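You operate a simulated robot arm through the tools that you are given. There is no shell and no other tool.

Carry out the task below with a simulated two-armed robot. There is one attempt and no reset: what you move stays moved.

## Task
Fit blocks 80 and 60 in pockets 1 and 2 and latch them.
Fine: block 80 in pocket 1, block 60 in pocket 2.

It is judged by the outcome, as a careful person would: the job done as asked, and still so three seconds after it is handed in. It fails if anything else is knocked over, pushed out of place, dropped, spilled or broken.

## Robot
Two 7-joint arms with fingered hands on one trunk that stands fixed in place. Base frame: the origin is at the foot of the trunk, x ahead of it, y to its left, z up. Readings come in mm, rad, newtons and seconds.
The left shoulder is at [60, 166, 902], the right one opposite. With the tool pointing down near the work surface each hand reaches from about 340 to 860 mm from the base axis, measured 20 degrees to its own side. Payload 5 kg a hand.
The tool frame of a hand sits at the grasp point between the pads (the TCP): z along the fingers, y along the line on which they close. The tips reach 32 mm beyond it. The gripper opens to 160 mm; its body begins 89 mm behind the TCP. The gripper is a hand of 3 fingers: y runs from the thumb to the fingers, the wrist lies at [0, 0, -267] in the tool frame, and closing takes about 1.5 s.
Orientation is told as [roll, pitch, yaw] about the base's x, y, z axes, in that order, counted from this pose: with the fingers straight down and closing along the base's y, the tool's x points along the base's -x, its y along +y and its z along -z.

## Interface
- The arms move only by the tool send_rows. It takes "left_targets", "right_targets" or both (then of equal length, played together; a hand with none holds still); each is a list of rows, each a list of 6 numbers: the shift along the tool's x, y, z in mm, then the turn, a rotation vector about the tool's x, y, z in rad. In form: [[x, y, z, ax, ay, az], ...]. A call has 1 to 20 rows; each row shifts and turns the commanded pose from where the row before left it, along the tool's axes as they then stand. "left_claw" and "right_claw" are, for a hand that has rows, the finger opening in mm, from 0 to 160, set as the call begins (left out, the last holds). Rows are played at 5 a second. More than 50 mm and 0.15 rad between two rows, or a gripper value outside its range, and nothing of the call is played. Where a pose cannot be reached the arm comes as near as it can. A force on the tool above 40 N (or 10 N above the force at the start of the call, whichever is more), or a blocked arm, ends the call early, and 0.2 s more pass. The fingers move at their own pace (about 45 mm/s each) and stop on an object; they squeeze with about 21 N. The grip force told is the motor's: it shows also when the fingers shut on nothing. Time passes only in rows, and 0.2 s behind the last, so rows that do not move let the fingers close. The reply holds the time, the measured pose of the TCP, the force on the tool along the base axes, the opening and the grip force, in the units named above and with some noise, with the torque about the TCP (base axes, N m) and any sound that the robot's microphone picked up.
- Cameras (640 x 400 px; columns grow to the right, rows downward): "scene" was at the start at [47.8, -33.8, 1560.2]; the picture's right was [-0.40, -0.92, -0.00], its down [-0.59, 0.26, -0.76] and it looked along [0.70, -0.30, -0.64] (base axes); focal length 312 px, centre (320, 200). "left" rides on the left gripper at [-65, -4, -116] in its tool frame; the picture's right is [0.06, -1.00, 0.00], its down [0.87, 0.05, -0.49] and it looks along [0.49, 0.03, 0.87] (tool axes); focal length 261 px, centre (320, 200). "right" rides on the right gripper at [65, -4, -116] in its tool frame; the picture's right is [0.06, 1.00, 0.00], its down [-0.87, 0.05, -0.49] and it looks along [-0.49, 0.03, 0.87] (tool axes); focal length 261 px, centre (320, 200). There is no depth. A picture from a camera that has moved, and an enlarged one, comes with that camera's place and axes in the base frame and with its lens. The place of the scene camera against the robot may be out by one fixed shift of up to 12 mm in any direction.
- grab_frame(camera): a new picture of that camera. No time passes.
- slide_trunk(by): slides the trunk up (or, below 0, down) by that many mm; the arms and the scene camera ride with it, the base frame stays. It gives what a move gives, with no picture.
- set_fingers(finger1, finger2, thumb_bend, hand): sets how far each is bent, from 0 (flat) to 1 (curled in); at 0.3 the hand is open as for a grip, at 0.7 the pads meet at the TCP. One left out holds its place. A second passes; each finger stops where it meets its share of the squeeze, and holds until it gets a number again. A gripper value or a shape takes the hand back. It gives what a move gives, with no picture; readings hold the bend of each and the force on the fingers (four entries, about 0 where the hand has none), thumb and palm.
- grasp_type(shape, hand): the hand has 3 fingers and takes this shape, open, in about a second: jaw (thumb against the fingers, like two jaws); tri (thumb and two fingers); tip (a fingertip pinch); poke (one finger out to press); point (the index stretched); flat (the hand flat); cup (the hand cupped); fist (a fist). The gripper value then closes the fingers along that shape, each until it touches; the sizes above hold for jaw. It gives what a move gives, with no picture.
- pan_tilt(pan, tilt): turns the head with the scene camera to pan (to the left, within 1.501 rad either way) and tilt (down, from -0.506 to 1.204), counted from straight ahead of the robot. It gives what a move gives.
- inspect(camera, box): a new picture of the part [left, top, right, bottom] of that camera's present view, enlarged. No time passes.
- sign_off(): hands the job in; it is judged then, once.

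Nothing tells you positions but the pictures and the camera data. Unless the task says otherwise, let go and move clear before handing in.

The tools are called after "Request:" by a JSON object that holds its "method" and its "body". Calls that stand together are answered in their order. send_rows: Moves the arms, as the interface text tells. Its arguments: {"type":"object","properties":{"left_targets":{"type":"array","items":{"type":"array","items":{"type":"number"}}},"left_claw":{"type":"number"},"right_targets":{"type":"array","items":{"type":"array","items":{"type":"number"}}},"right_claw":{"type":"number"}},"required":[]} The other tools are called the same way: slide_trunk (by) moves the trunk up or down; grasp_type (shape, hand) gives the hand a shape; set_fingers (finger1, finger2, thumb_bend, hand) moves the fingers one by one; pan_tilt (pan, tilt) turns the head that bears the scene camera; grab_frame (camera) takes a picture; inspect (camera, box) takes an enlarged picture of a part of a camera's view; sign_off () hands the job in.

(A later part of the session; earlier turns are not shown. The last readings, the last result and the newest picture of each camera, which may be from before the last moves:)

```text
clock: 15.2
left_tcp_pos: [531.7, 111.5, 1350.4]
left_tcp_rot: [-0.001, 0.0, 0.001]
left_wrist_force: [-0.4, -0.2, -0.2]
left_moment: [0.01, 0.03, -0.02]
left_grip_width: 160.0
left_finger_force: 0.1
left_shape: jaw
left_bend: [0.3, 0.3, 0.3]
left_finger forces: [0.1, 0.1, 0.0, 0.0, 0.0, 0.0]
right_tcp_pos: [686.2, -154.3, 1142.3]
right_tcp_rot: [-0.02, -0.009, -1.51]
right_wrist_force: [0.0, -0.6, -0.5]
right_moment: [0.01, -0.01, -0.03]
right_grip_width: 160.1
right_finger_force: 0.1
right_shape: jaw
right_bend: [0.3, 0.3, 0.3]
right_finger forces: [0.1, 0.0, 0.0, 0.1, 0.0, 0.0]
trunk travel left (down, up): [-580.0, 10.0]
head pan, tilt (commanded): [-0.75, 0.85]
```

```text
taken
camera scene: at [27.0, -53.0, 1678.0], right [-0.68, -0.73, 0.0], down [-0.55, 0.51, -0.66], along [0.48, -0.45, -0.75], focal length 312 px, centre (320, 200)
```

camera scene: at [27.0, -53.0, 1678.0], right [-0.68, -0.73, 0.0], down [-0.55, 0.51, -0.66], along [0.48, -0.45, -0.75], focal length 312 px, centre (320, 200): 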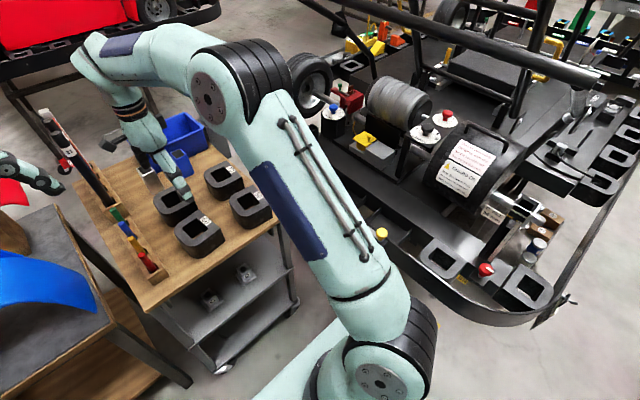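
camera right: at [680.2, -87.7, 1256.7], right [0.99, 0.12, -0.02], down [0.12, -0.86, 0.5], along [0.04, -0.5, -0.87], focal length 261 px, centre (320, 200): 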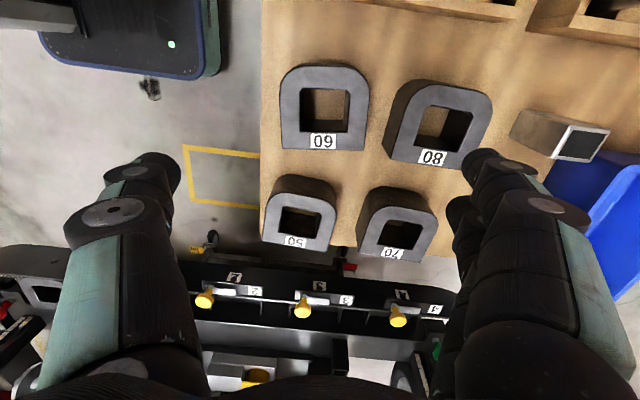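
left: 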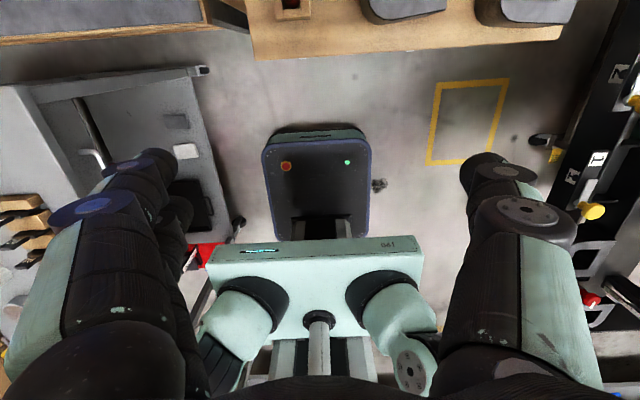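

Yaw -1.51 is reachable. I'll level the small tilt and set yaw to about -1.466, then measure block 60 again.

Request:
{"method": "send_rows", "body": {"right_targets": [[0, 0, 0, -0.02, 0.009, -0.044], [0, 0, 0, 0, 0, 0]]}}

Request:
{"method": "grab_frame", "body": {"camera": "right"}}

Request:
{"method": "inspect", "body": {"camera": "right", "box": [260, 50, 380, 170]}}

Request:
{"method": "inspect", "body": {"camera": "right", "box": [370, 60, 510, 180]}}

```text
clock: 15.8
left_tcp_pos: [532.7, 110.2, 1350.6]
left_tcp_rot: [-0.001, -0.001, 0.0]
left_wrist_force: [-0.1, -0.4, 0.1]
left_moment: [-0.02, 0.01, 0.01]
left_grip_width: 160.0
left_finger_force: 0.1
left_shape: jaw
left_bend: [0.3, 0.3, 0.3]
left_finger forces: [0.1, 0.0, 0.0, 0.1, 0.0, 0.0]
right_tcp_pos: [686.7, -153.2, 1140.7]
right_tcp_rot: [-0.001, -0.001, -1.464]
right_wrist_force: [-0.1, 0.2, -0.3]
right_moment: [-0.01, 0.0, -0.02]
right_grip_width: 159.8
right_finger_force: 0.1
right_shape: jaw
right_bend: [0.3, 0.3, 0.3]
right_finger forces: [0.0, 0.0, 0.0, 0.0, 0.0, 0.0]
trunk travel left (down, up): [-580.0, 10.0]
head pan, tilt (commanded): [-0.75, 0.85]
```

```text
taken
camera right: at [675.3, -89.4, 1256.5], right [0.99, 0.17, 0.0], down [0.15, -0.86, 0.49], along [0.08, -0.49, -0.87], focal length 261 px, centre (320, 200)
```

right: 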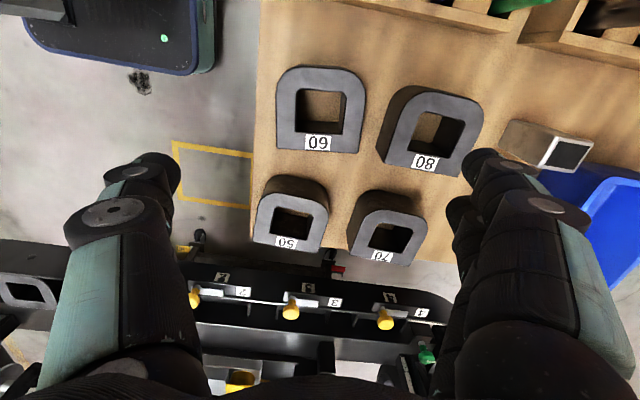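

```text
3.33 times, centred on (320, 110) of right
camera zoom: at [675.3, -89.4, 1256.5], right [0.99, 0.17, 0.0], down [0.15, -0.86, 0.49], along [0.08, -0.49, -0.87], focal length 869 px, centre (320, 500)
```

zoom: 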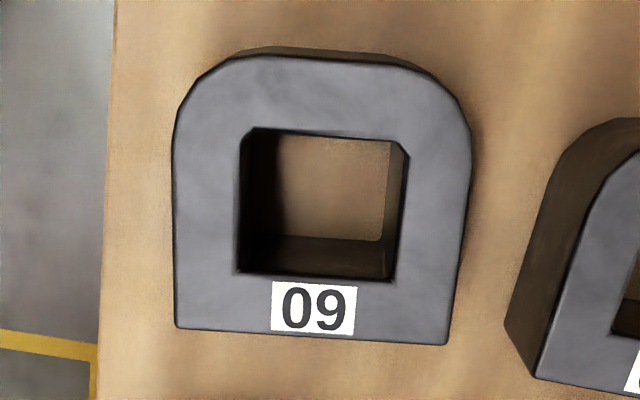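

```text
3.33 times, centred on (440, 120) of right
camera zoom: at [675.3, -89.4, 1256.5], right [0.99, 0.17, 0.0], down [0.15, -0.86, 0.49], along [0.08, -0.49, -0.87], focal length 869 px, centre (-80, 467)
```

zoom: 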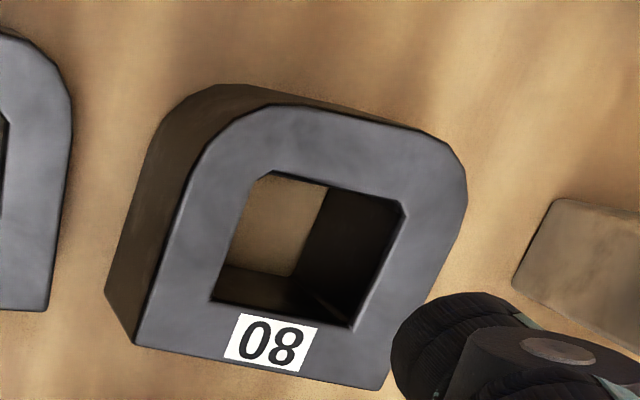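

Block 60 confirmed: centre (687,-155), yaw ≈0.10, about 115×105 mm. The gap to block 80 is ~44 mm, so I'll narrow the opening to 132 mm and check the fingers' shape before going down.

Request:
{"method": "send_rows", "body": {"right_targets": [[0, 0, 0, 0, 0, 0], [2, 1, 0, 0, 0, 0.006], [0, 0, 0, 0, 0, 0], [0, 0, 0, 0, 0, 0]], "right_claw": 132}}

Request:
{"method": "grab_frame", "body": {"camera": "right"}}

Request:
{"method": "inspect", "body": {"camera": "scene", "box": [70, 60, 230, 220]}}

```text
clock: 16.8
left_tcp_pos: [532.5, 111.1, 1350.5]
left_tcp_rot: [0.0, 0.0, -0.001]
left_wrist_force: [-0.3, -0.5, 0.8]
left_moment: [0.03, 0.03, 0.01]
left_grip_width: 160.0
left_finger_force: 0.0
left_shape: jaw
left_bend: [0.3, 0.3, 0.3]
left_finger forces: [0.1, 0.0, 0.0, 0.0, 0.0, 0.0]
right_tcp_pos: [686.9, -150.2, 1141.5]
right_tcp_rot: [0.0, 0.0, -1.47]
right_wrist_force: [0.4, 0.0, 0.4]
right_moment: [0.0, 0.05, 0.0]
right_grip_width: 132.2
right_finger_force: 0.0
right_shape: jaw
right_bend: [0.56, 0.56, 0.53]
right_finger forces: [0.1, 0.0, 0.0, 0.1, 0.0, 0.0]
trunk travel left (down, up): [-580.0, 10.0]
head pan, tilt (commanded): [-0.75, 0.85]
```

```text
taken
camera right: at [676.2, -87.2, 1256.8], right [0.99, 0.16, 0.0], down [0.14, -0.86, 0.49], along [0.08, -0.49, -0.87], focal length 261 px, centre (320, 200)
```

right: 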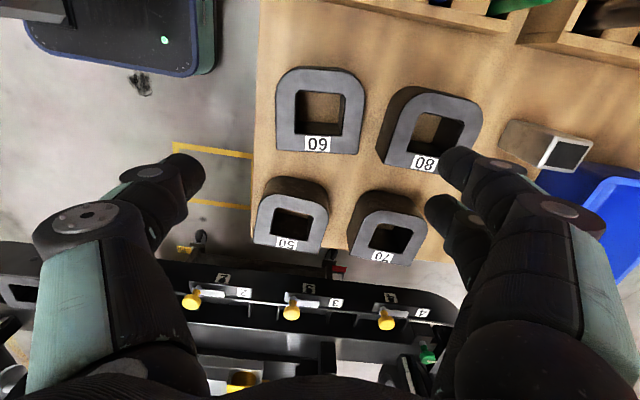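

```text
2.50 times, centred on (150, 140) of scene
camera zoom: at [27.1, -53.1, 1678.0], right [-0.68, -0.73, 0.0], down [-0.55, 0.51, -0.66], along [0.48, -0.45, -0.75], focal length 780 px, centre (745, 350)
```

zoom: 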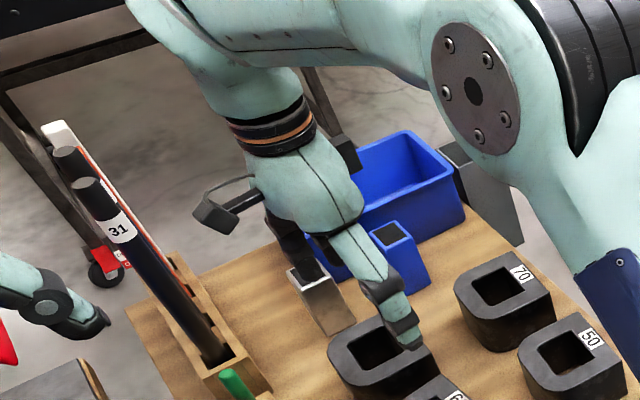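

Request:
{"method": "inspect", "body": {"camera": "right", "box": [20, 130, 220, 280]}}

Request:
{"method": "inspect", "body": {"camera": "right", "box": [420, 130, 620, 280]}}

Request:
{"method": "inspect", "body": {"camera": "scene", "box": [130, 120, 190, 170]}}

```text
2.67 times, centred on (120, 205) of right
camera zoom: at [676.2, -87.2, 1256.8], right [0.99, 0.16, 0.0], down [0.14, -0.86, 0.49], along [0.08, -0.49, -0.87], focal length 695 px, centre (853, 187)
```

zoom: 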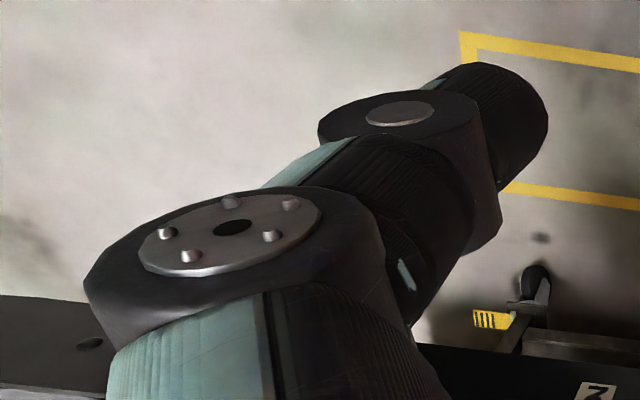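

```text
2.67 times, centred on (520, 205) of right
camera zoom: at [676.2, -87.2, 1256.8], right [0.99, 0.16, 0.0], down [0.14, -0.86, 0.49], along [0.08, -0.49, -0.87], focal length 695 px, centre (-213, 187)
```

zoom: 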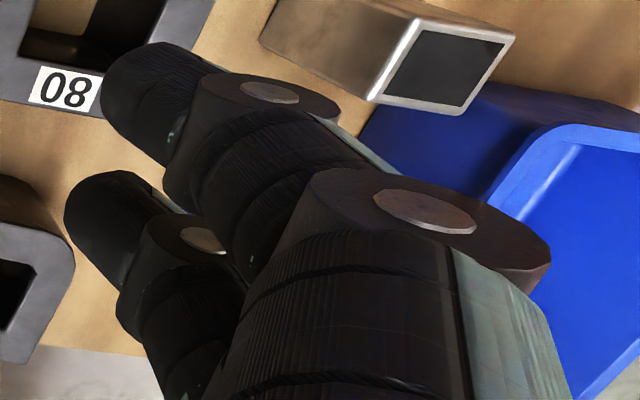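

```text
8.00 times, centred on (160, 145) of scene
camera zoom: at [27.1, -53.1, 1678.0], right [-0.68, -0.73, 0.0], down [-0.55, 0.51, -0.66], along [0.48, -0.45, -0.75], focal length 2496 px, centre (1600, 640)
```

zoom: 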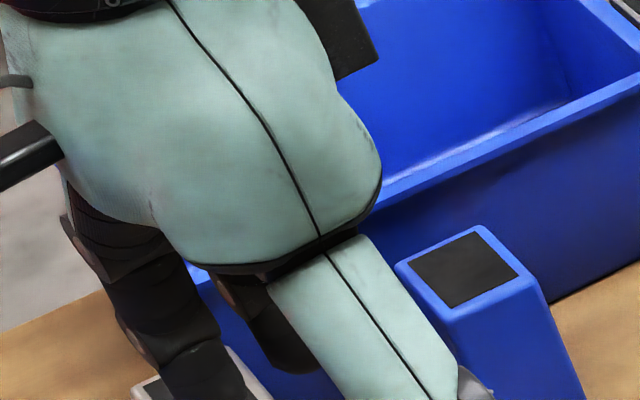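

The 44 mm gap between blocks 60 and 80 is tight for the fingers, so I'll first grip block 60 across y (lots of room there), shift it ~20 mm toward me, then regrip it along x. Rotating the hand back to yaw ≈0.10 above block 60.

Request:
{"method": "send_rows", "body": {"right_targets": [[0, 0, 0, 0, 0, -0.1427], [0, 0, 0, 0, 0, -0.1427], [0, 0, 0, 0, 0, -0.1427], [0, 0, 0, 0, 0, -0.1427], [0, 0, 0, 0, 0, -0.1427], [0, 0, 0, 0, 0, -0.1427], [0, 0, 0, 0, 0, -0.1427], [0, 0, 0, 0, 0, -0.1427], [0, 0, 0, 0, 0, -0.1427], [0, 0, 0, 0, 0, -0.1427], [0, 0, 0, 0, 0, -0.1427], [0, -5, 40, 0, 0, 0], [0, 0, 40, 0, 0, 0], [0, 0, 40, 0, 0, 0]]}}

Request:
{"method": "grab_frame", "body": {"camera": "right"}}

Request:
{"method": "grab_frame", "body": {"camera": "scene"}}

```text
clock: 19.8
left_tcp_pos: [533.4, 110.5, 1349.6]
left_tcp_rot: [-0.001, 0.002, 0.0]
left_wrist_force: [-0.3, -0.9, 0.1]
left_moment: [0.03, 0.01, -0.01]
left_grip_width: 159.8
left_finger_force: 0.1
left_shape: jaw
left_bend: [0.3, 0.3, 0.3]
left_finger forces: [0.0, 0.0, 0.1, 0.0, 0.1, 0.1]
right_tcp_pos: [683.4, -156.1, 1019.5]
right_tcp_rot: [0.0, 0.0, 0.101]
right_wrist_force: [0.8, 0.4, 0.1]
right_moment: [0.04, 0.04, -0.02]
right_grip_width: 132.4
right_finger_force: 0.1
right_shape: jaw
right_bend: [0.56, 0.56, 0.53]
right_finger forces: [0.0, 0.0, 0.0, 0.0, 0.1, 0.0]
trunk travel left (down, up): [-580.0, 10.0]
head pan, tilt (commanded): [-0.75, 0.85]
```

```text
taken
camera right: at [617.9, -167.3, 1134.1], right [-0.16, 0.99, 0.0], down [0.86, 0.14, 0.49], along [0.49, 0.08, -0.87], focal length 261 px, centre (320, 200)
```

right: 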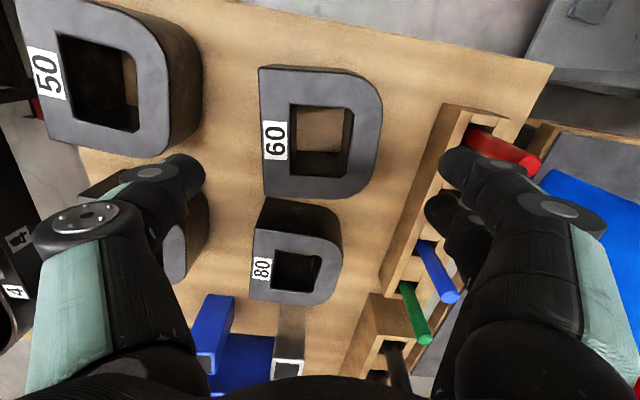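

```text
taken
camera scene: at [28.1, -53.4, 1678.0], right [-0.68, -0.73, 0.0], down [-0.55, 0.51, -0.66], along [0.48, -0.45, -0.75], focal length 312 px, centre (320, 200)
```

scene: 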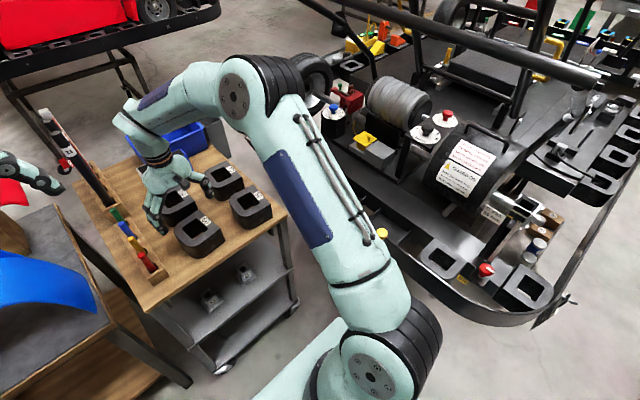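

Request:
{"method": "send_rows", "body": {"right_targets": [[-4, 0, 35, 0, 0, 0], [0, 0, 34, 0, 0, 0]]}}

Request:
{"method": "grab_frame", "body": {"camera": "right"}}

Request:
{"method": "inspect", "body": {"camera": "scene", "box": [130, 130, 270, 260]}}

```text
clock: 20.4
left_tcp_pos: [532.3, 110.2, 1350.5]
left_tcp_rot: [-0.002, 0.001, 0.0]
left_wrist_force: [0.8, 0.2, -0.2]
left_moment: [0.03, 0.03, -0.03]
left_grip_width: 159.9
left_finger_force: 0.2
left_shape: jaw
left_bend: [0.3, 0.3, 0.3]
left_finger forces: [0.0, 0.0, 0.0, 0.0, 0.1, 0.0]
right_tcp_pos: [688.3, -156.9, 948.7]
right_tcp_rot: [0.0, -0.003, 0.1]
right_wrist_force: [-0.3, 0.5, -0.2]
right_moment: [0.03, -0.02, 0.01]
right_grip_width: 132.2
right_finger_force: 0.0
right_shape: jaw
right_bend: [0.56, 0.56, 0.53]
right_finger forces: [0.0, 0.1, 0.0, 0.0, 0.0, 0.0]
trunk travel left (down, up): [-580.0, 10.0]
head pan, tilt (commanded): [-0.75, 0.85]
```

```text
taken
camera right: at [623.9, -167.9, 1064.4], right [-0.16, 0.99, 0.0], down [0.86, 0.14, 0.49], along [0.49, 0.08, -0.87], focal length 261 px, centre (320, 200)
```

right: 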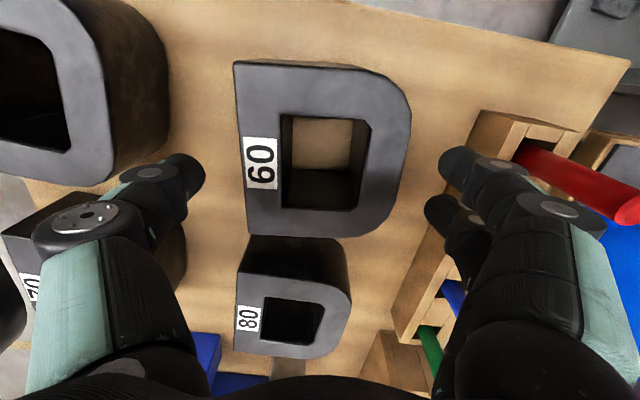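

```text
3.08 times, centred on (200, 195) of scene
camera zoom: at [27.0, -53.3, 1678.0], right [-0.68, -0.73, 0.0], down [-0.55, 0.51, -0.66], along [0.48, -0.45, -0.75], focal length 960 px, centre (689, 215)
```

zoom: 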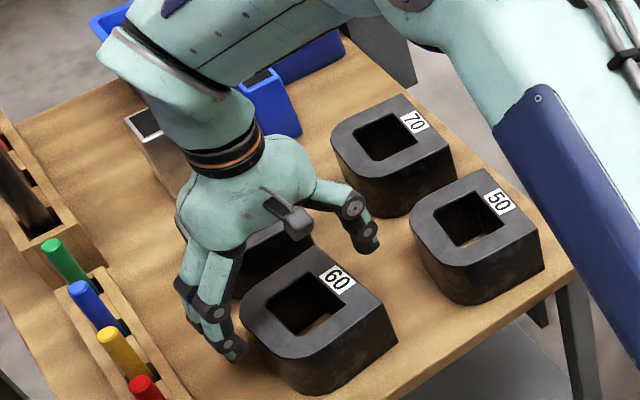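

Fingers straddle block 60 well in y. Going down to z≈885.

Request:
{"method": "send_rows", "body": {"right_targets": [[0, 0, 22, 0, 0, 0], [0, 0, 22, 0, 0, 0], [0, 0, 20, 0, 0, 0]]}}

Request:
{"method": "grab_frame", "body": {"camera": "right"}}

Request:
{"method": "inspect", "body": {"camera": "scene", "box": [130, 130, 270, 260]}}

```text
clock: 21.2
left_tcp_pos: [532.9, 110.6, 1351.0]
left_tcp_rot: [0.001, 0.0, 0.002]
left_wrist_force: [0.0, 0.1, 0.1]
left_moment: [0.01, 0.0, 0.01]
left_grip_width: 160.1
left_finger_force: 0.0
left_shape: jaw
left_bend: [0.3, 0.3, 0.3]
left_finger forces: [0.1, 0.1, 0.1, 0.1, 0.0, 0.0]
right_tcp_pos: [690.4, -156.3, 888.5]
right_tcp_rot: [0.0, 0.001, 0.102]
right_wrist_force: [-0.9, 0.2, 0.5]
right_moment: [0.03, 0.01, 0.03]
right_grip_width: 132.3
right_finger_force: 0.2
right_shape: jaw
right_bend: [0.56, 0.56, 0.53]
right_finger forces: [0.0, 0.0, 0.0, 0.1, 0.0, 0.1]
trunk travel left (down, up): [-580.0, 10.0]
head pan, tilt (commanded): [-0.75, 0.85]
```

```text
taken
camera right: at [625.3, -167.3, 1003.0], right [-0.16, 0.99, 0.0], down [0.86, 0.14, 0.49], along [0.49, 0.08, -0.87], focal length 261 px, centre (320, 200)
```

right: 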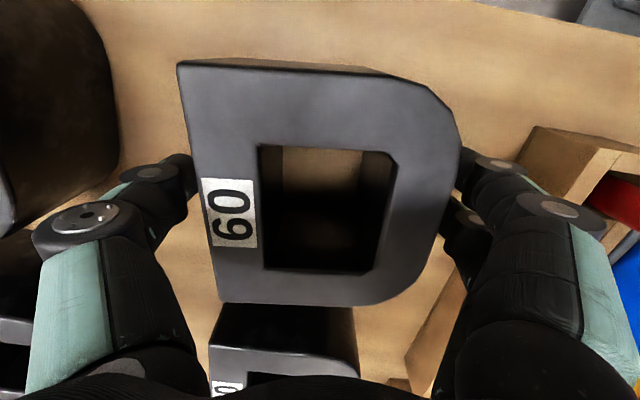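

```text
3.08 times, centred on (200, 195) of scene
camera zoom: at [27.5, -53.3, 1678.0], right [-0.68, -0.73, 0.0], down [-0.55, 0.51, -0.66], along [0.48, -0.45, -0.75], focal length 960 px, centre (689, 215)
```

zoom: 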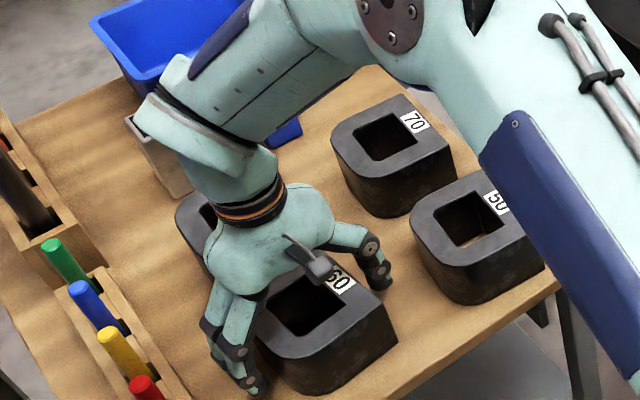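

Request:
{"method": "send_rows", "body": {"right_targets": [[0, 0, 0, 0, 0, 0], [0, 0, 0, 0, 0, 0], [0, 0, 0, 0, 0, 0], [0, 0, 0, 0, 0, 0], [0, 0, 0, 0, 0, 0]], "right_claw": 80}}

Request:
{"method": "grab_frame", "body": {"camera": "right"}}

```text
clock: 22.4
left_tcp_pos: [532.2, 109.8, 1350.4]
left_tcp_rot: [-0.001, -0.001, 0.0]
left_wrist_force: [0.5, -0.2, 0.0]
left_moment: [0.0, -0.04, -0.03]
left_grip_width: 160.0
left_finger_force: 0.0
left_shape: jaw
left_bend: [0.3, 0.3, 0.3]
left_finger forces: [0.1, 0.0, 0.0, 0.0, 0.0, 0.0]
right_tcp_pos: [690.8, -155.6, 887.6]
right_tcp_rot: [0.0, 0.0, 0.103]
right_wrist_force: [1.6, -1.4, -0.2]
right_moment: [0.06, 0.0, 0.02]
right_grip_width: 100.7
right_finger_force: 20.4
right_shape: jaw
right_bend: [0.7, 0.7, 0.69]
right_finger forces: [9.1, 9.2, 0.0, 0.0, 19.0, 0.1]
trunk travel left (down, up): [-580.0, 10.0]
head pan, tilt (commanded): [-0.75, 0.85]
```

```text
taken
camera right: at [625.2, -167.3, 1003.2], right [-0.16, 0.99, 0.0], down [0.86, 0.14, 0.49], along [0.49, 0.08, -0.87], focal length 261 px, centre (320, 200)
```

right: 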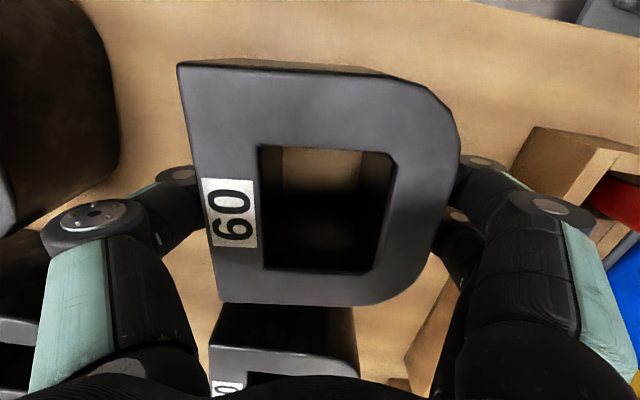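

Gripped at 100.7 mm. A small lift to check weight and hold.

Request:
{"method": "send_rows", "body": {"right_targets": [[0, 0, -6, 0, 0, 0], [0, 0, -6, 0, 0, 0], [0, 0, 0, 0, 0, 0]]}}

Request:
{"method": "grab_frame", "body": {"camera": "right"}}

Request:
{"method": "inspect", "body": {"camera": "scene", "box": [130, 130, 270, 260]}}

```text
clock: 23.2
left_tcp_pos: [532.6, 111.1, 1350.4]
left_tcp_rot: [0.0, 0.0, 0.0]
left_wrist_force: [0.0, -0.1, -0.1]
left_moment: [-0.03, -0.01, 0.01]
left_grip_width: 160.1
left_finger_force: 0.1
left_shape: jaw
left_bend: [0.3, 0.3, 0.3]
left_finger forces: [0.0, 0.0, 0.0, 0.0, 0.0, 0.0]
right_tcp_pos: [690.2, -156.8, 899.4]
right_tcp_rot: [-0.001, 0.0, 0.101]
right_wrist_force: [0.0, 0.4, -5.4]
right_moment: [-0.01, -0.01, 0.02]
right_grip_width: 100.3
right_finger_force: 21.4
right_shape: jaw
right_bend: [0.7, 0.7, 0.69]
right_finger forces: [9.3, 9.4, 0.1, 0.0, 18.8, 0.0]
trunk travel left (down, up): [-580.0, 10.0]
head pan, tilt (commanded): [-0.75, 0.85]
```

```text
taken
camera right: at [626.1, -167.6, 1015.1], right [-0.16, 0.99, 0.0], down [0.86, 0.14, 0.49], along [0.48, 0.08, -0.87], focal length 261 px, centre (320, 200)
```

right: 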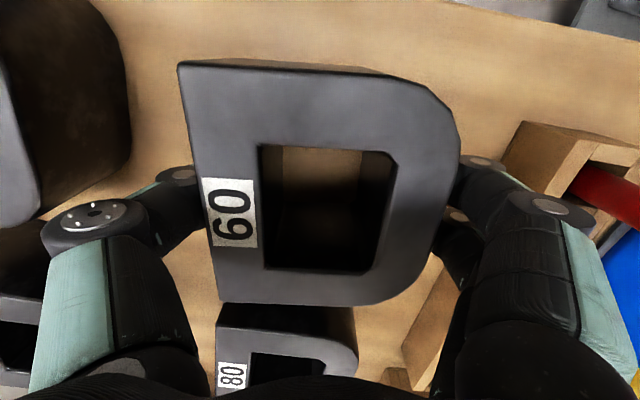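

```text
3.08 times, centred on (200, 195) of scene
camera zoom: at [27.5, -53.2, 1677.9], right [-0.68, -0.73, 0.0], down [-0.55, 0.51, -0.66], along [0.48, -0.45, -0.75], focal length 960 px, centre (689, 215)
```

zoom: 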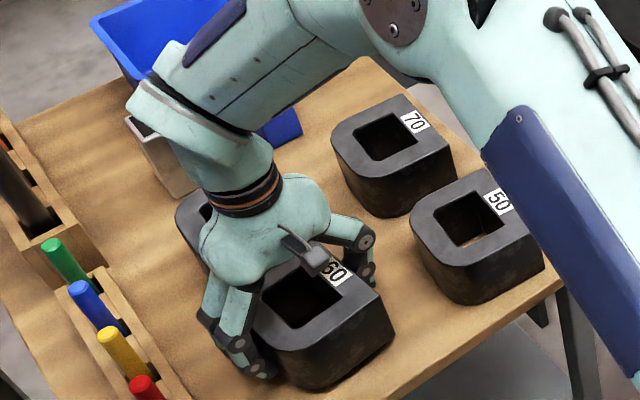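

Block 60 weighs only about 0.55 kg and is held well. I'll shift it 22 mm toward me, set it down and release.

Request:
{"method": "send_rows", "body": {"right_targets": [[11, 1.1, 0, 0, 0, 0], [11, 1.1, 0, 0, 0, 0], [0, 0, 6, 0, 0, 0], [0, 0, 5.5, 0, 0, 0], [0, 0, 0, 0, 0, 0]]}}

```text
clock: 24.4
left_tcp_pos: [533.8, 111.3, 1350.2]
left_tcp_rot: [-0.001, 0.0, 0.002]
left_wrist_force: [-0.2, 0.6, 0.3]
left_moment: [0.0, 0.03, 0.0]
left_grip_width: 159.9
left_finger_force: 0.0
left_shape: jaw
left_bend: [0.3, 0.3, 0.3]
left_finger forces: [0.0, 0.1, 0.1, 0.0, 0.0, 0.0]
right_tcp_pos: [669.5, -157.6, 889.6]
right_tcp_rot: [0.0, 0.0, 0.102]
right_wrist_force: [0.4, -0.3, -4.5]
right_moment: [0.02, -0.03, 0.01]
right_grip_width: 100.2
right_finger_force: 21.3
right_shape: jaw
right_bend: [0.7, 0.7, 0.69]
right_finger forces: [9.4, 9.3, 0.1, 0.0, 18.7, 0.0]
trunk travel left (down, up): [-580.0, 10.0]
head pan, tilt (commanded): [-0.75, 0.85]
```

Request:
{"method": "send_rows", "body": {"right_targets": [[0, 0, 1, 0, 0, 0], [0, 0, 1, 0, 0, 0], [0, 0, 0, 0, 0, 0]]}}

```text
clock: 25.2
left_tcp_pos: [532.0, 110.2, 1349.6]
left_tcp_rot: [0.0, 0.002, 0.001]
left_wrist_force: [-0.8, 0.6, 1.0]
left_moment: [-0.02, -0.01, 0.02]
left_grip_width: 160.1
left_finger_force: 0.0
left_shape: jaw
left_bend: [0.3, 0.3, 0.3]
left_finger forces: [0.1, 0.1, 0.1, 0.0, 0.0, 0.0]
right_tcp_pos: [669.5, -157.0, 887.2]
right_tcp_rot: [0.001, -0.002, 0.102]
right_wrist_force: [-0.7, 0.7, -1.9]
right_moment: [0.01, 0.0, 0.04]
right_grip_width: 100.6
right_finger_force: 21.4
right_shape: jaw
right_bend: [0.7, 0.7, 0.69]
right_finger forces: [9.4, 9.3, 0.0, 0.0, 18.8, 0.0]
trunk travel left (down, up): [-580.0, 10.0]
head pan, tilt (commanded): [-0.75, 0.85]
```

Request:
{"method": "send_rows", "body": {"right_targets": [[0, 0, 0, 0, 0, 0], [0, 0, 0, 0, 0, 0], [0, 0, 0, 0, 0, 0], [0, 0, -40, 0, 0, 0], [0, 0, -45, 0, 0, 0], [0, 0, -45, 0, 0, 0]], "right_claw": 134}}

Request:
{"method": "send_rows", "body": {"right_targets": [[0, 0, 0, 0, 0, 0.1427], [0, 0, 0, 0, 0, 0.1427], [0, 0, 0, 0, 0, 0.1427], [0, 0, 0, 0, 0, 0.1427], [0, 0, 0, 0, 0, 0.1427], [0, 0, 0, 0, 0, 0.1427], [0, 0, 0, 0, 0, 0.1427], [0, 0, 0, 0, 0, 0.1427], [0, 0, 0, 0, 0, 0.1427], [0, 0, 0, 0, 0, 0.1427], [0, 0, 0, 0, 0, 0.1427], [0, 0, 0, 0, 0, 0]]}}

Request:
{"method": "grab_frame", "body": {"camera": "right"}}

Request:
{"method": "inspect", "body": {"camera": "right", "box": [200, 20, 440, 170]}}

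```text
clock: 26.6
left_tcp_pos: [530.8, 111.8, 1350.7]
left_tcp_rot: [-0.003, 0.0, -0.001]
left_wrist_force: [-0.6, 0.7, 0.5]
left_moment: [-0.02, -0.03, -0.01]
left_grip_width: 160.0
left_finger_force: 0.1
left_shape: jaw
left_bend: [0.3, 0.3, 0.3]
left_finger forces: [0.1, 0.0, 0.1, 0.0, 0.1, 0.1]
right_tcp_pos: [663.7, -154.0, 1016.7]
right_tcp_rot: [-0.002, -0.001, 0.101]
right_wrist_force: [-0.2, -0.5, 0.2]
right_moment: [-0.01, -0.01, 0.0]
right_grip_width: 134.1
right_finger_force: 0.0
right_shape: jaw
right_bend: [0.55, 0.55, 0.52]
right_finger forces: [0.0, 0.0, 0.0, 0.0, 0.0, 0.0]
trunk travel left (down, up): [-580.0, 10.0]
head pan, tilt (commanded): [-0.75, 0.85]
```

```text
clock: 29.2
left_tcp_pos: [532.3, 110.9, 1350.0]
left_tcp_rot: [-0.001, 0.001, 0.0]
left_wrist_force: [0.3, -0.7, -0.9]
left_moment: [0.02, 0.03, -0.01]
left_grip_width: 159.9
left_finger_force: 0.0
left_shape: jaw
left_bend: [0.3, 0.3, 0.3]
left_finger forces: [0.1, 0.0, 0.1, 0.1, 0.1, 0.0]
right_tcp_pos: [668.9, -156.6, 1017.1]
right_tcp_rot: [0.001, -0.001, -1.471]
right_wrist_force: [0.6, 0.8, 1.0]
right_moment: [0.0, 0.04, 0.03]
right_grip_width: 134.2
right_finger_force: 0.1
right_shape: jaw
right_bend: [0.55, 0.55, 0.52]
right_finger forces: [0.0, 0.0, 0.0, 0.0, 0.0, 0.0]
trunk travel left (down, up): [-580.0, 10.0]
head pan, tilt (commanded): [-0.75, 0.85]
```

```text
taken
camera right: at [658.3, -92.3, 1131.9], right [0.99, 0.16, 0.0], down [0.14, -0.86, 0.49], along [0.08, -0.49, -0.87], focal length 261 px, centre (320, 200)
```

right: 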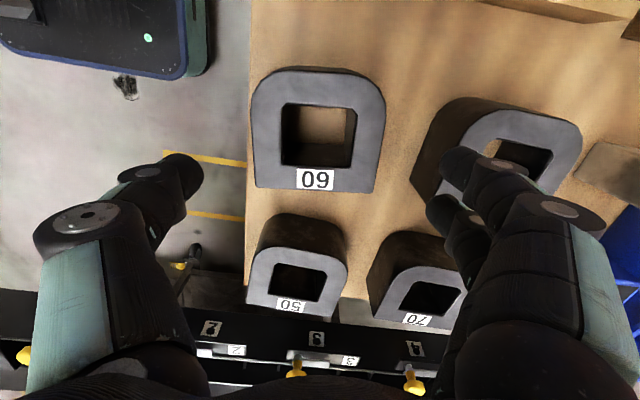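

```text
2.67 times, centred on (320, 95) of right
camera zoom: at [658.3, -92.3, 1131.9], right [0.99, 0.16, 0.0], down [0.14, -0.86, 0.49], along [0.08, -0.49, -0.87], focal length 695 px, centre (320, 480)
```

zoom: 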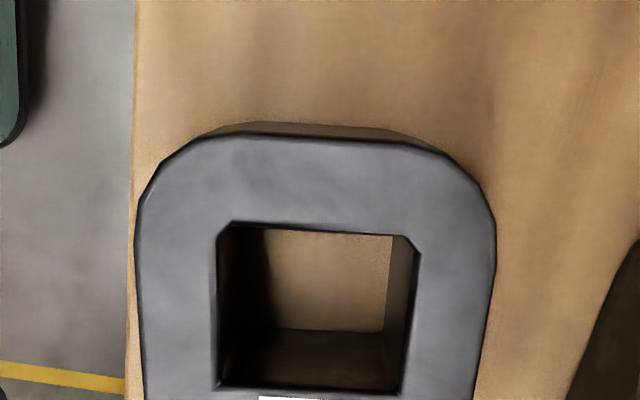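

Block 60 is now at about (666,-157). Moving over it with a slight bias to its straight-sided half, then lowering part way.

Request:
{"method": "send_rows", "body": {"right_targets": [[-9.6, -3.4, 0, 0, 0, 0], [0, 0, 30, 0, 0, 0], [0, 0, 30, 0, 0, 0], [0, 0, 0, 0, 0, 0]]}}

Request:
{"method": "grab_frame", "body": {"camera": "right"}}

Request:
{"method": "inspect", "body": {"camera": "scene", "box": [130, 130, 270, 260]}}

```text
clock: 30.2
left_tcp_pos: [531.7, 111.5, 1351.4]
left_tcp_rot: [0.0, -0.001, -0.001]
left_wrist_force: [-0.1, -0.8, 0.1]
left_moment: [-0.02, 0.02, 0.01]
left_grip_width: 159.9
left_finger_force: 0.0
left_shape: jaw
left_bend: [0.3, 0.3, 0.3]
left_finger forces: [0.0, 0.0, 0.0, 0.0, 0.0, 0.1]
right_tcp_pos: [663.7, -163.6, 956.7]
right_tcp_rot: [-0.001, -0.001, -1.47]
right_wrist_force: [-0.1, -0.2, 0.3]
right_moment: [0.0, -0.02, 0.0]
right_grip_width: 133.9
right_finger_force: 0.0
right_shape: jaw
right_bend: [0.55, 0.55, 0.51]
right_finger forces: [0.0, 0.1, 0.0, 0.0, 0.0, 0.0]
trunk travel left (down, up): [-580.0, 10.0]
head pan, tilt (commanded): [-0.75, 0.85]
```

```text
taken
camera right: at [653.2, -100.2, 1071.5], right [0.99, 0.16, 0.0], down [0.14, -0.86, 0.49], along [0.08, -0.49, -0.87], focal length 261 px, centre (320, 200)
```

right: 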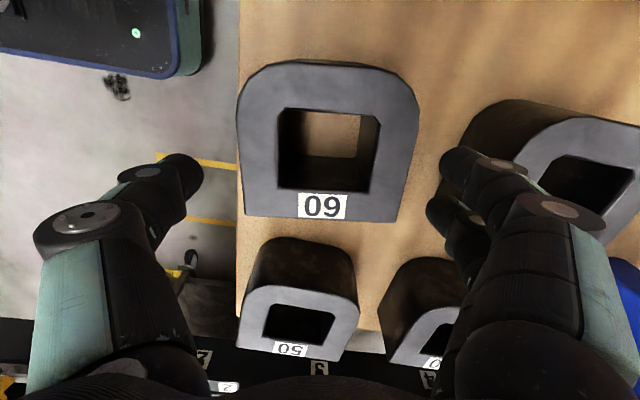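

```text
3.08 times, centred on (200, 195) of scene
camera zoom: at [26.9, -53.0, 1678.0], right [-0.68, -0.73, 0.0], down [-0.55, 0.51, -0.66], along [0.48, -0.45, -0.75], focal length 960 px, centre (689, 215)
```

zoom: 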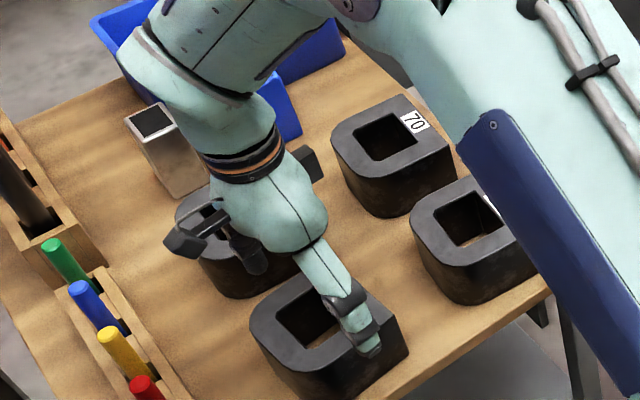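

Request:
{"method": "send_rows", "body": {"right_targets": [[0, 3, 16, 0, 0, 0], [0, 0, 16, 0, 0, 0], [0, 0, 13, 0, 0, 0], [0, 0, 0, 0, 0, 0]]}}

Request:
{"method": "grab_frame", "body": {"camera": "right"}}

Request:
{"method": "inspect", "body": {"camera": "scene", "box": [150, 160, 250, 260]}}

```text
clock: 31.2
left_tcp_pos: [531.9, 110.8, 1349.9]
left_tcp_rot: [0.001, 0.002, 0.0]
left_wrist_force: [0.2, -1.2, -1.0]
left_moment: [-0.01, -0.01, -0.01]
left_grip_width: 159.9
left_finger_force: 0.0
left_shape: jaw
left_bend: [0.3, 0.3, 0.3]
left_finger forces: [0.0, 0.0, 0.1, 0.0, 0.1, 0.1]
right_tcp_pos: [668.1, -164.7, 912.7]
right_tcp_rot: [0.0, -0.001, -1.47]
right_wrist_force: [-0.8, -0.1, -0.5]
right_moment: [0.02, 0.01, -0.01]
right_grip_width: 133.8
right_finger_force: 0.0
right_shape: jaw
right_bend: [0.55, 0.55, 0.51]
right_finger forces: [0.0, 0.0, 0.0, 0.0, 0.1, 0.0]
trunk travel left (down, up): [-580.0, 10.0]
head pan, tilt (commanded): [-0.75, 0.85]
```

```text
taken
camera right: at [657.5, -101.5, 1027.3], right [0.99, 0.16, 0.0], down [0.14, -0.86, 0.49], along [0.08, -0.49, -0.87], focal length 261 px, centre (320, 200)
```

right: 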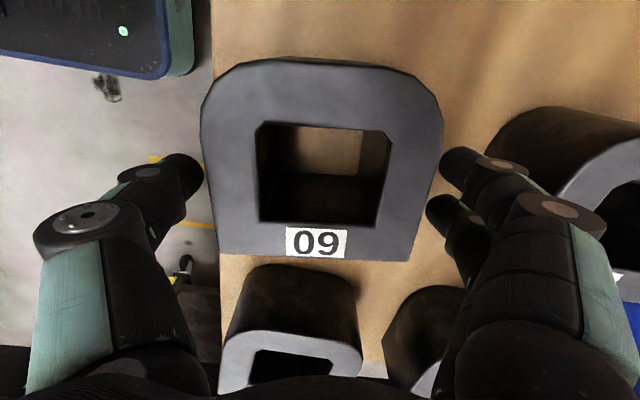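

```text
4.00 times, centred on (200, 210) of scene
camera zoom: at [26.8, -53.1, 1678.0], right [-0.68, -0.73, 0.0], down [-0.55, 0.51, -0.66], along [0.48, -0.45, -0.75], focal length 1248 px, centre (800, 160)
```

zoom: 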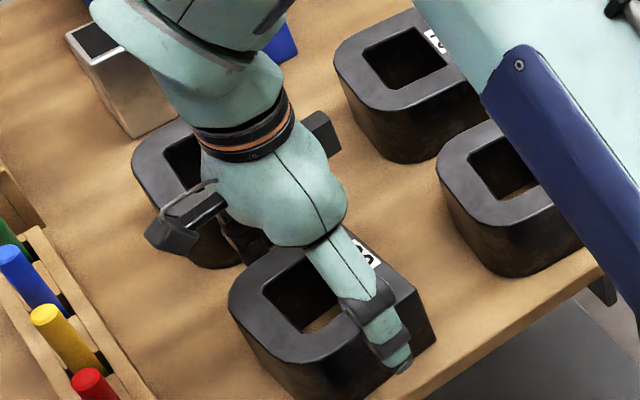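

Request:
{"method": "send_rows", "body": {"right_targets": [[0, 0, 2, 0, 0, 0], [0, 0, 0, 0, 0, 0], [0, 0, 0, 0, 0, 0], [0, 0, 0, 0, 0, 0], [0, 0, 0, 0, 0, 0]], "right_claw": 90}}

Request:
{"method": "grab_frame", "body": {"camera": "right"}}

```text
clock: 32.4
left_tcp_pos: [532.8, 111.5, 1350.4]
left_tcp_rot: [0.0, 0.0, 0.0]
left_wrist_force: [-0.2, -0.1, 0.4]
left_moment: [-0.02, 0.01, 0.01]
left_grip_width: 159.9
left_finger_force: 0.0
left_shape: jaw
left_bend: [0.3, 0.3, 0.3]
left_finger forces: [0.0, 0.0, 0.0, 0.0, 0.0, 0.1]
right_tcp_pos: [667.6, -165.0, 909.1]
right_tcp_rot: [0.0, 0.0, -1.468]
right_wrist_force: [-0.5, 0.5, -0.6]
right_moment: [0.01, 0.0, -0.01]
right_grip_width: 110.1
right_finger_force: 20.8
right_shape: jaw
right_bend: [0.68, 0.68, 0.64]
right_finger forces: [9.2, 9.3, 0.0, 0.0, 18.8, 0.1]
trunk travel left (down, up): [-580.0, 10.0]
head pan, tilt (commanded): [-0.75, 0.85]
```

```text
taken
camera right: at [657.4, -101.9, 1025.3], right [0.99, 0.16, 0.0], down [0.14, -0.86, 0.49], along [0.08, -0.49, -0.87], focal length 261 px, centre (320, 200)
```

right: 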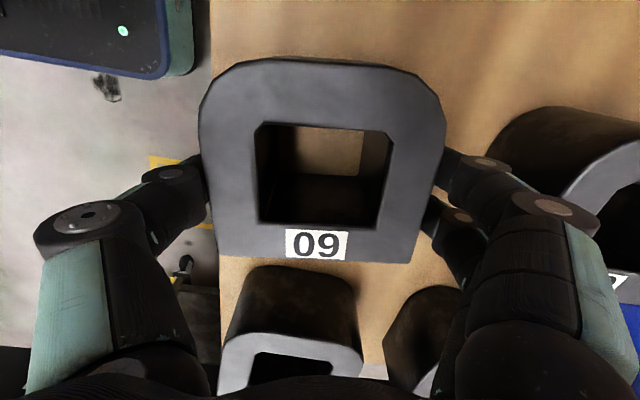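

Width 110 mm – gripped along x. I'll regrip about 5 mm higher so the fingertips will stay above the pocket ribs when the block is seated.

Request:
{"method": "send_rows", "body": {"right_targets": [[0, 0, 0, 0, 0, 0], [0, 0, 0, 0, 0, 0], [0, 1, -5, 0, 0, 0], [0, 0, 0, 0, 0, 0]], "right_claw": 128}}

Request:
{"method": "send_rows", "body": {"right_targets": [[0, 0, 0, 0, 0, 0], [0, 0, 0, 0, 0, 0], [0, 0, 0, 0, 0, 0], [0, 0, 0, 0, 0, 0], [0, 0, -15, 0, 0, 0], [0, 0, -15, 0, 0, 0], [0, 0, 0, 0, 0, 0]], "right_claw": 80}}

Request:
{"method": "grab_frame", "body": {"camera": "right"}}

Request:
{"method": "inspect", "body": {"camera": "scene", "box": [150, 160, 250, 260]}}

```text
clock: 33.4
left_tcp_pos: [532.9, 112.0, 1350.5]
left_tcp_rot: [-0.001, 0.0, 0.0]
left_wrist_force: [0.0, 0.4, -0.5]
left_moment: [0.02, 0.02, -0.03]
left_grip_width: 160.2
left_finger_force: 0.0
left_shape: jaw
left_bend: [0.3, 0.3, 0.3]
left_finger forces: [0.0, 0.0, 0.1, 0.0, 0.0, 0.1]
right_tcp_pos: [670.9, -166.7, 916.0]
right_tcp_rot: [0.0, -0.003, -1.469]
right_wrist_force: [-1.0, 0.1, -0.1]
right_moment: [-0.02, 0.05, -0.03]
right_grip_width: 127.8
right_finger_force: 0.1
right_shape: jaw
right_bend: [0.59, 0.59, 0.55]
right_finger forces: [0.1, 0.1, 0.0, 0.0, 0.0, 0.0]
trunk travel left (down, up): [-580.0, 10.0]
head pan, tilt (commanded): [-0.75, 0.85]
```

```text
clock: 35.0
left_tcp_pos: [532.0, 111.3, 1349.7]
left_tcp_rot: [0.0, 0.001, 0.001]
left_wrist_force: [-0.3, 0.3, -0.4]
left_moment: [-0.02, 0.03, -0.02]
left_grip_width: 159.8
left_finger_force: 0.1
left_shape: jaw
left_bend: [0.3, 0.3, 0.3]
left_finger forces: [0.1, 0.0, 0.0, 0.1, 0.1, 0.1]
right_tcp_pos: [670.4, -166.5, 946.2]
right_tcp_rot: [0.001, -0.001, -1.469]
right_wrist_force: [0.7, 0.4, -4.9]
right_moment: [-0.06, 0.01, 0.0]
right_grip_width: 109.0
right_finger_force: 21.1
right_shape: jaw
right_bend: [0.68, 0.68, 0.65]
right_finger forces: [9.9, 9.8, 0.0, 0.0, 19.7, 0.1]
trunk travel left (down, up): [-580.0, 10.0]
head pan, tilt (commanded): [-0.75, 0.85]
```

```text
taken
camera right: at [660.0, -102.2, 1060.5], right [0.99, 0.16, 0.0], down [0.14, -0.86, 0.49], along [0.08, -0.49, -0.87], focal length 261 px, centre (320, 200)
```

right: 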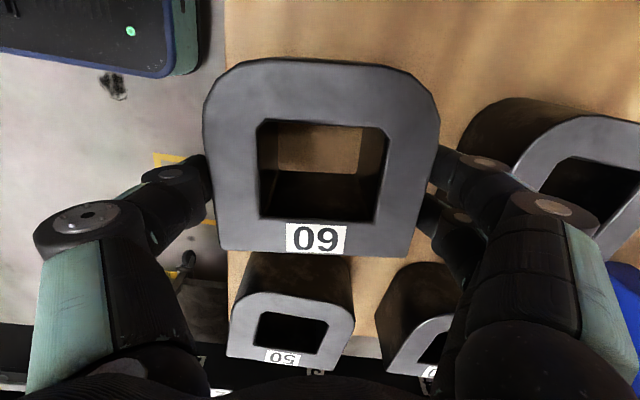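

```text
4.00 times, centred on (200, 210) of scene
camera zoom: at [27.5, -53.3, 1677.9], right [-0.68, -0.73, 0.0], down [-0.55, 0.51, -0.66], along [0.48, -0.45, -0.75], focal length 1248 px, centre (800, 160)
```

zoom: 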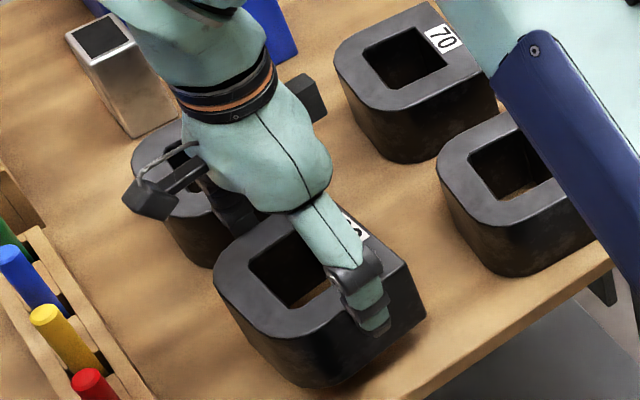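

Block 60 is lifted and aligned in the hand. Raising, then carrying it toward pocket 2.

Request:
{"method": "send_rows", "body": {"right_targets": [[0, 0, -35, 0, 0, 0], [0, 0, -35, 0, 0, 0], [0, 0, -35, 0, 0, 0.051], [0, 0, -35, 0, 0, 0.051], [-43.4, -14.1, 0, 0, 0, 0], [-43.4, -14.1, 0, 0, 0, 0], [-43.4, -14.1, 0, 0, 0, 0], [-43.4, -14.1, 0, 0, 0, 0], [-43.4, -14.1, 0, 0, 0, 0]]}}

Request:
{"method": "grab_frame", "body": {"camera": "scene"}}

```text
clock: 37.0
left_tcp_pos: [531.8, 109.7, 1350.9]
left_tcp_rot: [0.0, -0.001, -0.001]
left_wrist_force: [-0.3, -0.1, 0.9]
left_moment: [0.07, -0.02, 0.02]
left_grip_width: 159.9
left_finger_force: 0.1
left_shape: jaw
left_bend: [0.3, 0.3, 0.3]
left_finger forces: [0.1, 0.1, 0.0, 0.0, 0.0, 0.0]
right_tcp_pos: [599.5, -382.6, 1085.4]
right_tcp_rot: [0.002, 0.001, -1.571]
right_wrist_force: [-0.4, -0.3, -4.6]
right_moment: [-0.06, -0.01, -0.01]
right_grip_width: 109.2
right_finger_force: 20.9
right_shape: jaw
right_bend: [0.68, 0.68, 0.65]
right_finger forces: [10.0, 9.8, 0.1, 0.1, 19.8, 0.1]
trunk travel left (down, up): [-580.0, 10.0]
head pan, tilt (commanded): [-0.75, 0.85]
```

```text
taken
camera scene: at [26.9, -55.0, 1677.9], right [-0.68, -0.73, 0.0], down [-0.55, 0.51, -0.66], along [0.48, -0.45, -0.75], focal length 312 px, centre (320, 200)
```

scene: 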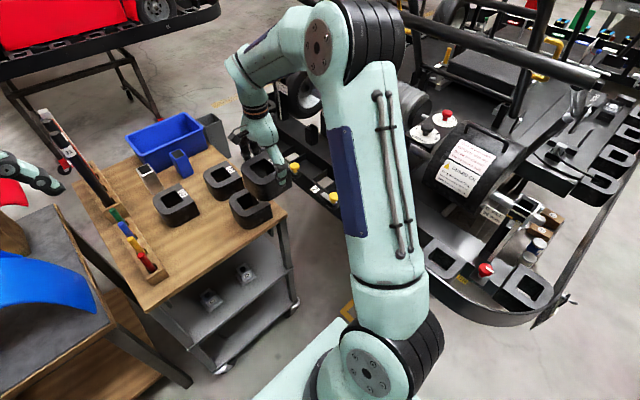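

Request:
{"method": "grab_frame", "body": {"camera": "right"}}

Request:
{"method": "inspect", "body": {"camera": "right", "box": [200, 250, 420, 390]}}

```text
taken
camera right: at [594.9, -318.0, 1200.9], right [1.0, 0.06, 0.0], down [0.05, -0.87, 0.49], along [0.03, -0.49, -0.87], focal length 261 px, centre (320, 200)
```

right: 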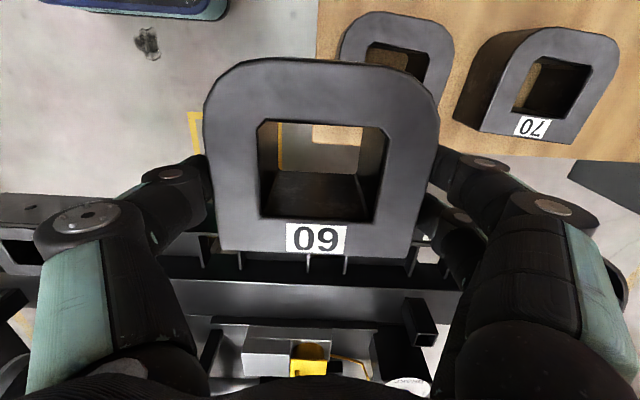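

```text
2.86 times, centred on (310, 320) of right
camera zoom: at [594.9, -318.0, 1200.9], right [1.0, 0.06, 0.0], down [0.05, -0.87, 0.49], along [0.03, -0.49, -0.87], focal length 745 px, centre (349, -143)
```

zoom: 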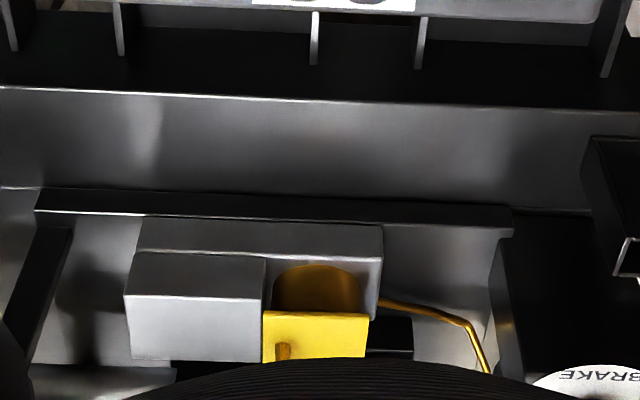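

Ribs of pocket 2 re-measured: x≈465 and ≈592, pocket width y≈-687…-580; block 60 is ~110×100 mm so there's clearance. The block centre is ~10 mm toward +y of the TCP, so I aim the TCP at (530,-644). Moving to approach point first.

Request:
{"method": "send_rows", "body": {"right_targets": [[-43.6, -14, 0, 0, 0, 0], [-43.6, -14, 0, 0, 0, 0], [-43.6, -14, 0, 0, 0, 0], [-43.6, -14, 0, 0, 0, 0], [-43.6, -14, 0, 0, 0, 0], [-44, 0, 0, 0, 0, 0], [0, 0, 0, 0, 0, 0]]}}

Request:
{"method": "grab_frame", "body": {"camera": "right"}}

Request:
{"method": "grab_frame", "body": {"camera": "scene"}}

```text
clock: 38.6
left_tcp_pos: [531.4, 111.3, 1349.2]
left_tcp_rot: [-0.002, 0.0, 0.0]
left_wrist_force: [-0.3, 0.5, -0.4]
left_moment: [-0.01, -0.01, -0.05]
left_grip_width: 159.8
left_finger_force: 0.1
left_shape: jaw
left_bend: [0.3, 0.3, 0.3]
left_finger forces: [0.0, 0.0, 0.0, 0.0, 0.1, 0.1]
right_tcp_pos: [528.0, -641.6, 1087.8]
right_tcp_rot: [-0.001, 0.001, -1.57]
right_wrist_force: [0.2, -0.2, -5.5]
right_moment: [-0.06, 0.0, -0.01]
right_grip_width: 109.3
right_finger_force: 20.5
right_shape: jaw
right_bend: [0.68, 0.68, 0.65]
right_finger forces: [10.0, 9.8, 0.0, 0.0, 19.7, 0.0]
trunk travel left (down, up): [-580.0, 10.0]
head pan, tilt (commanded): [-0.75, 0.85]
```

```text
taken
camera right: at [524.2, -576.6, 1203.2], right [1.0, 0.06, 0.0], down [0.05, -0.87, 0.49], along [0.03, -0.49, -0.87], focal length 261 px, centre (320, 200)
```

right: 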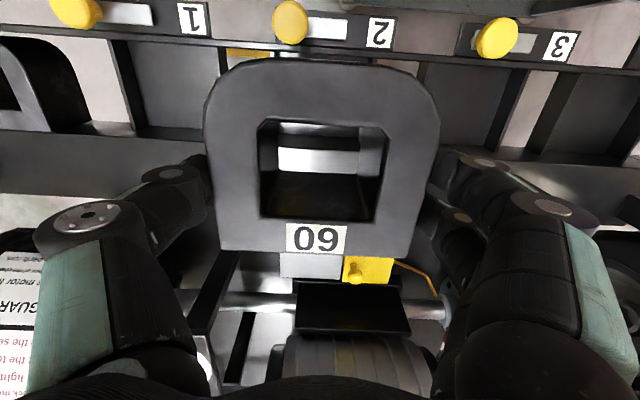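

```text
taken
camera scene: at [26.9, -52.7, 1678.0], right [-0.68, -0.73, 0.0], down [-0.55, 0.51, -0.66], along [0.48, -0.45, -0.75], focal length 312 px, centre (320, 200)
```

scene: 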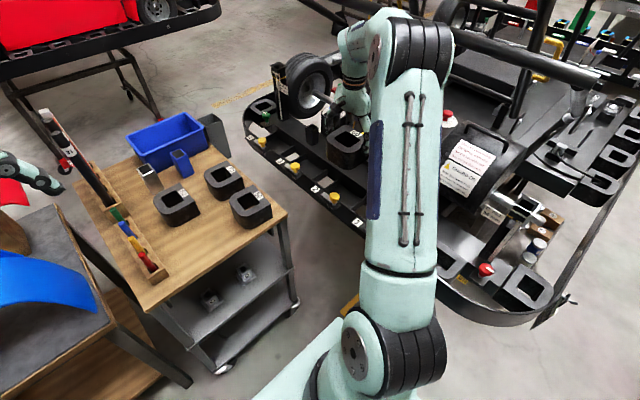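

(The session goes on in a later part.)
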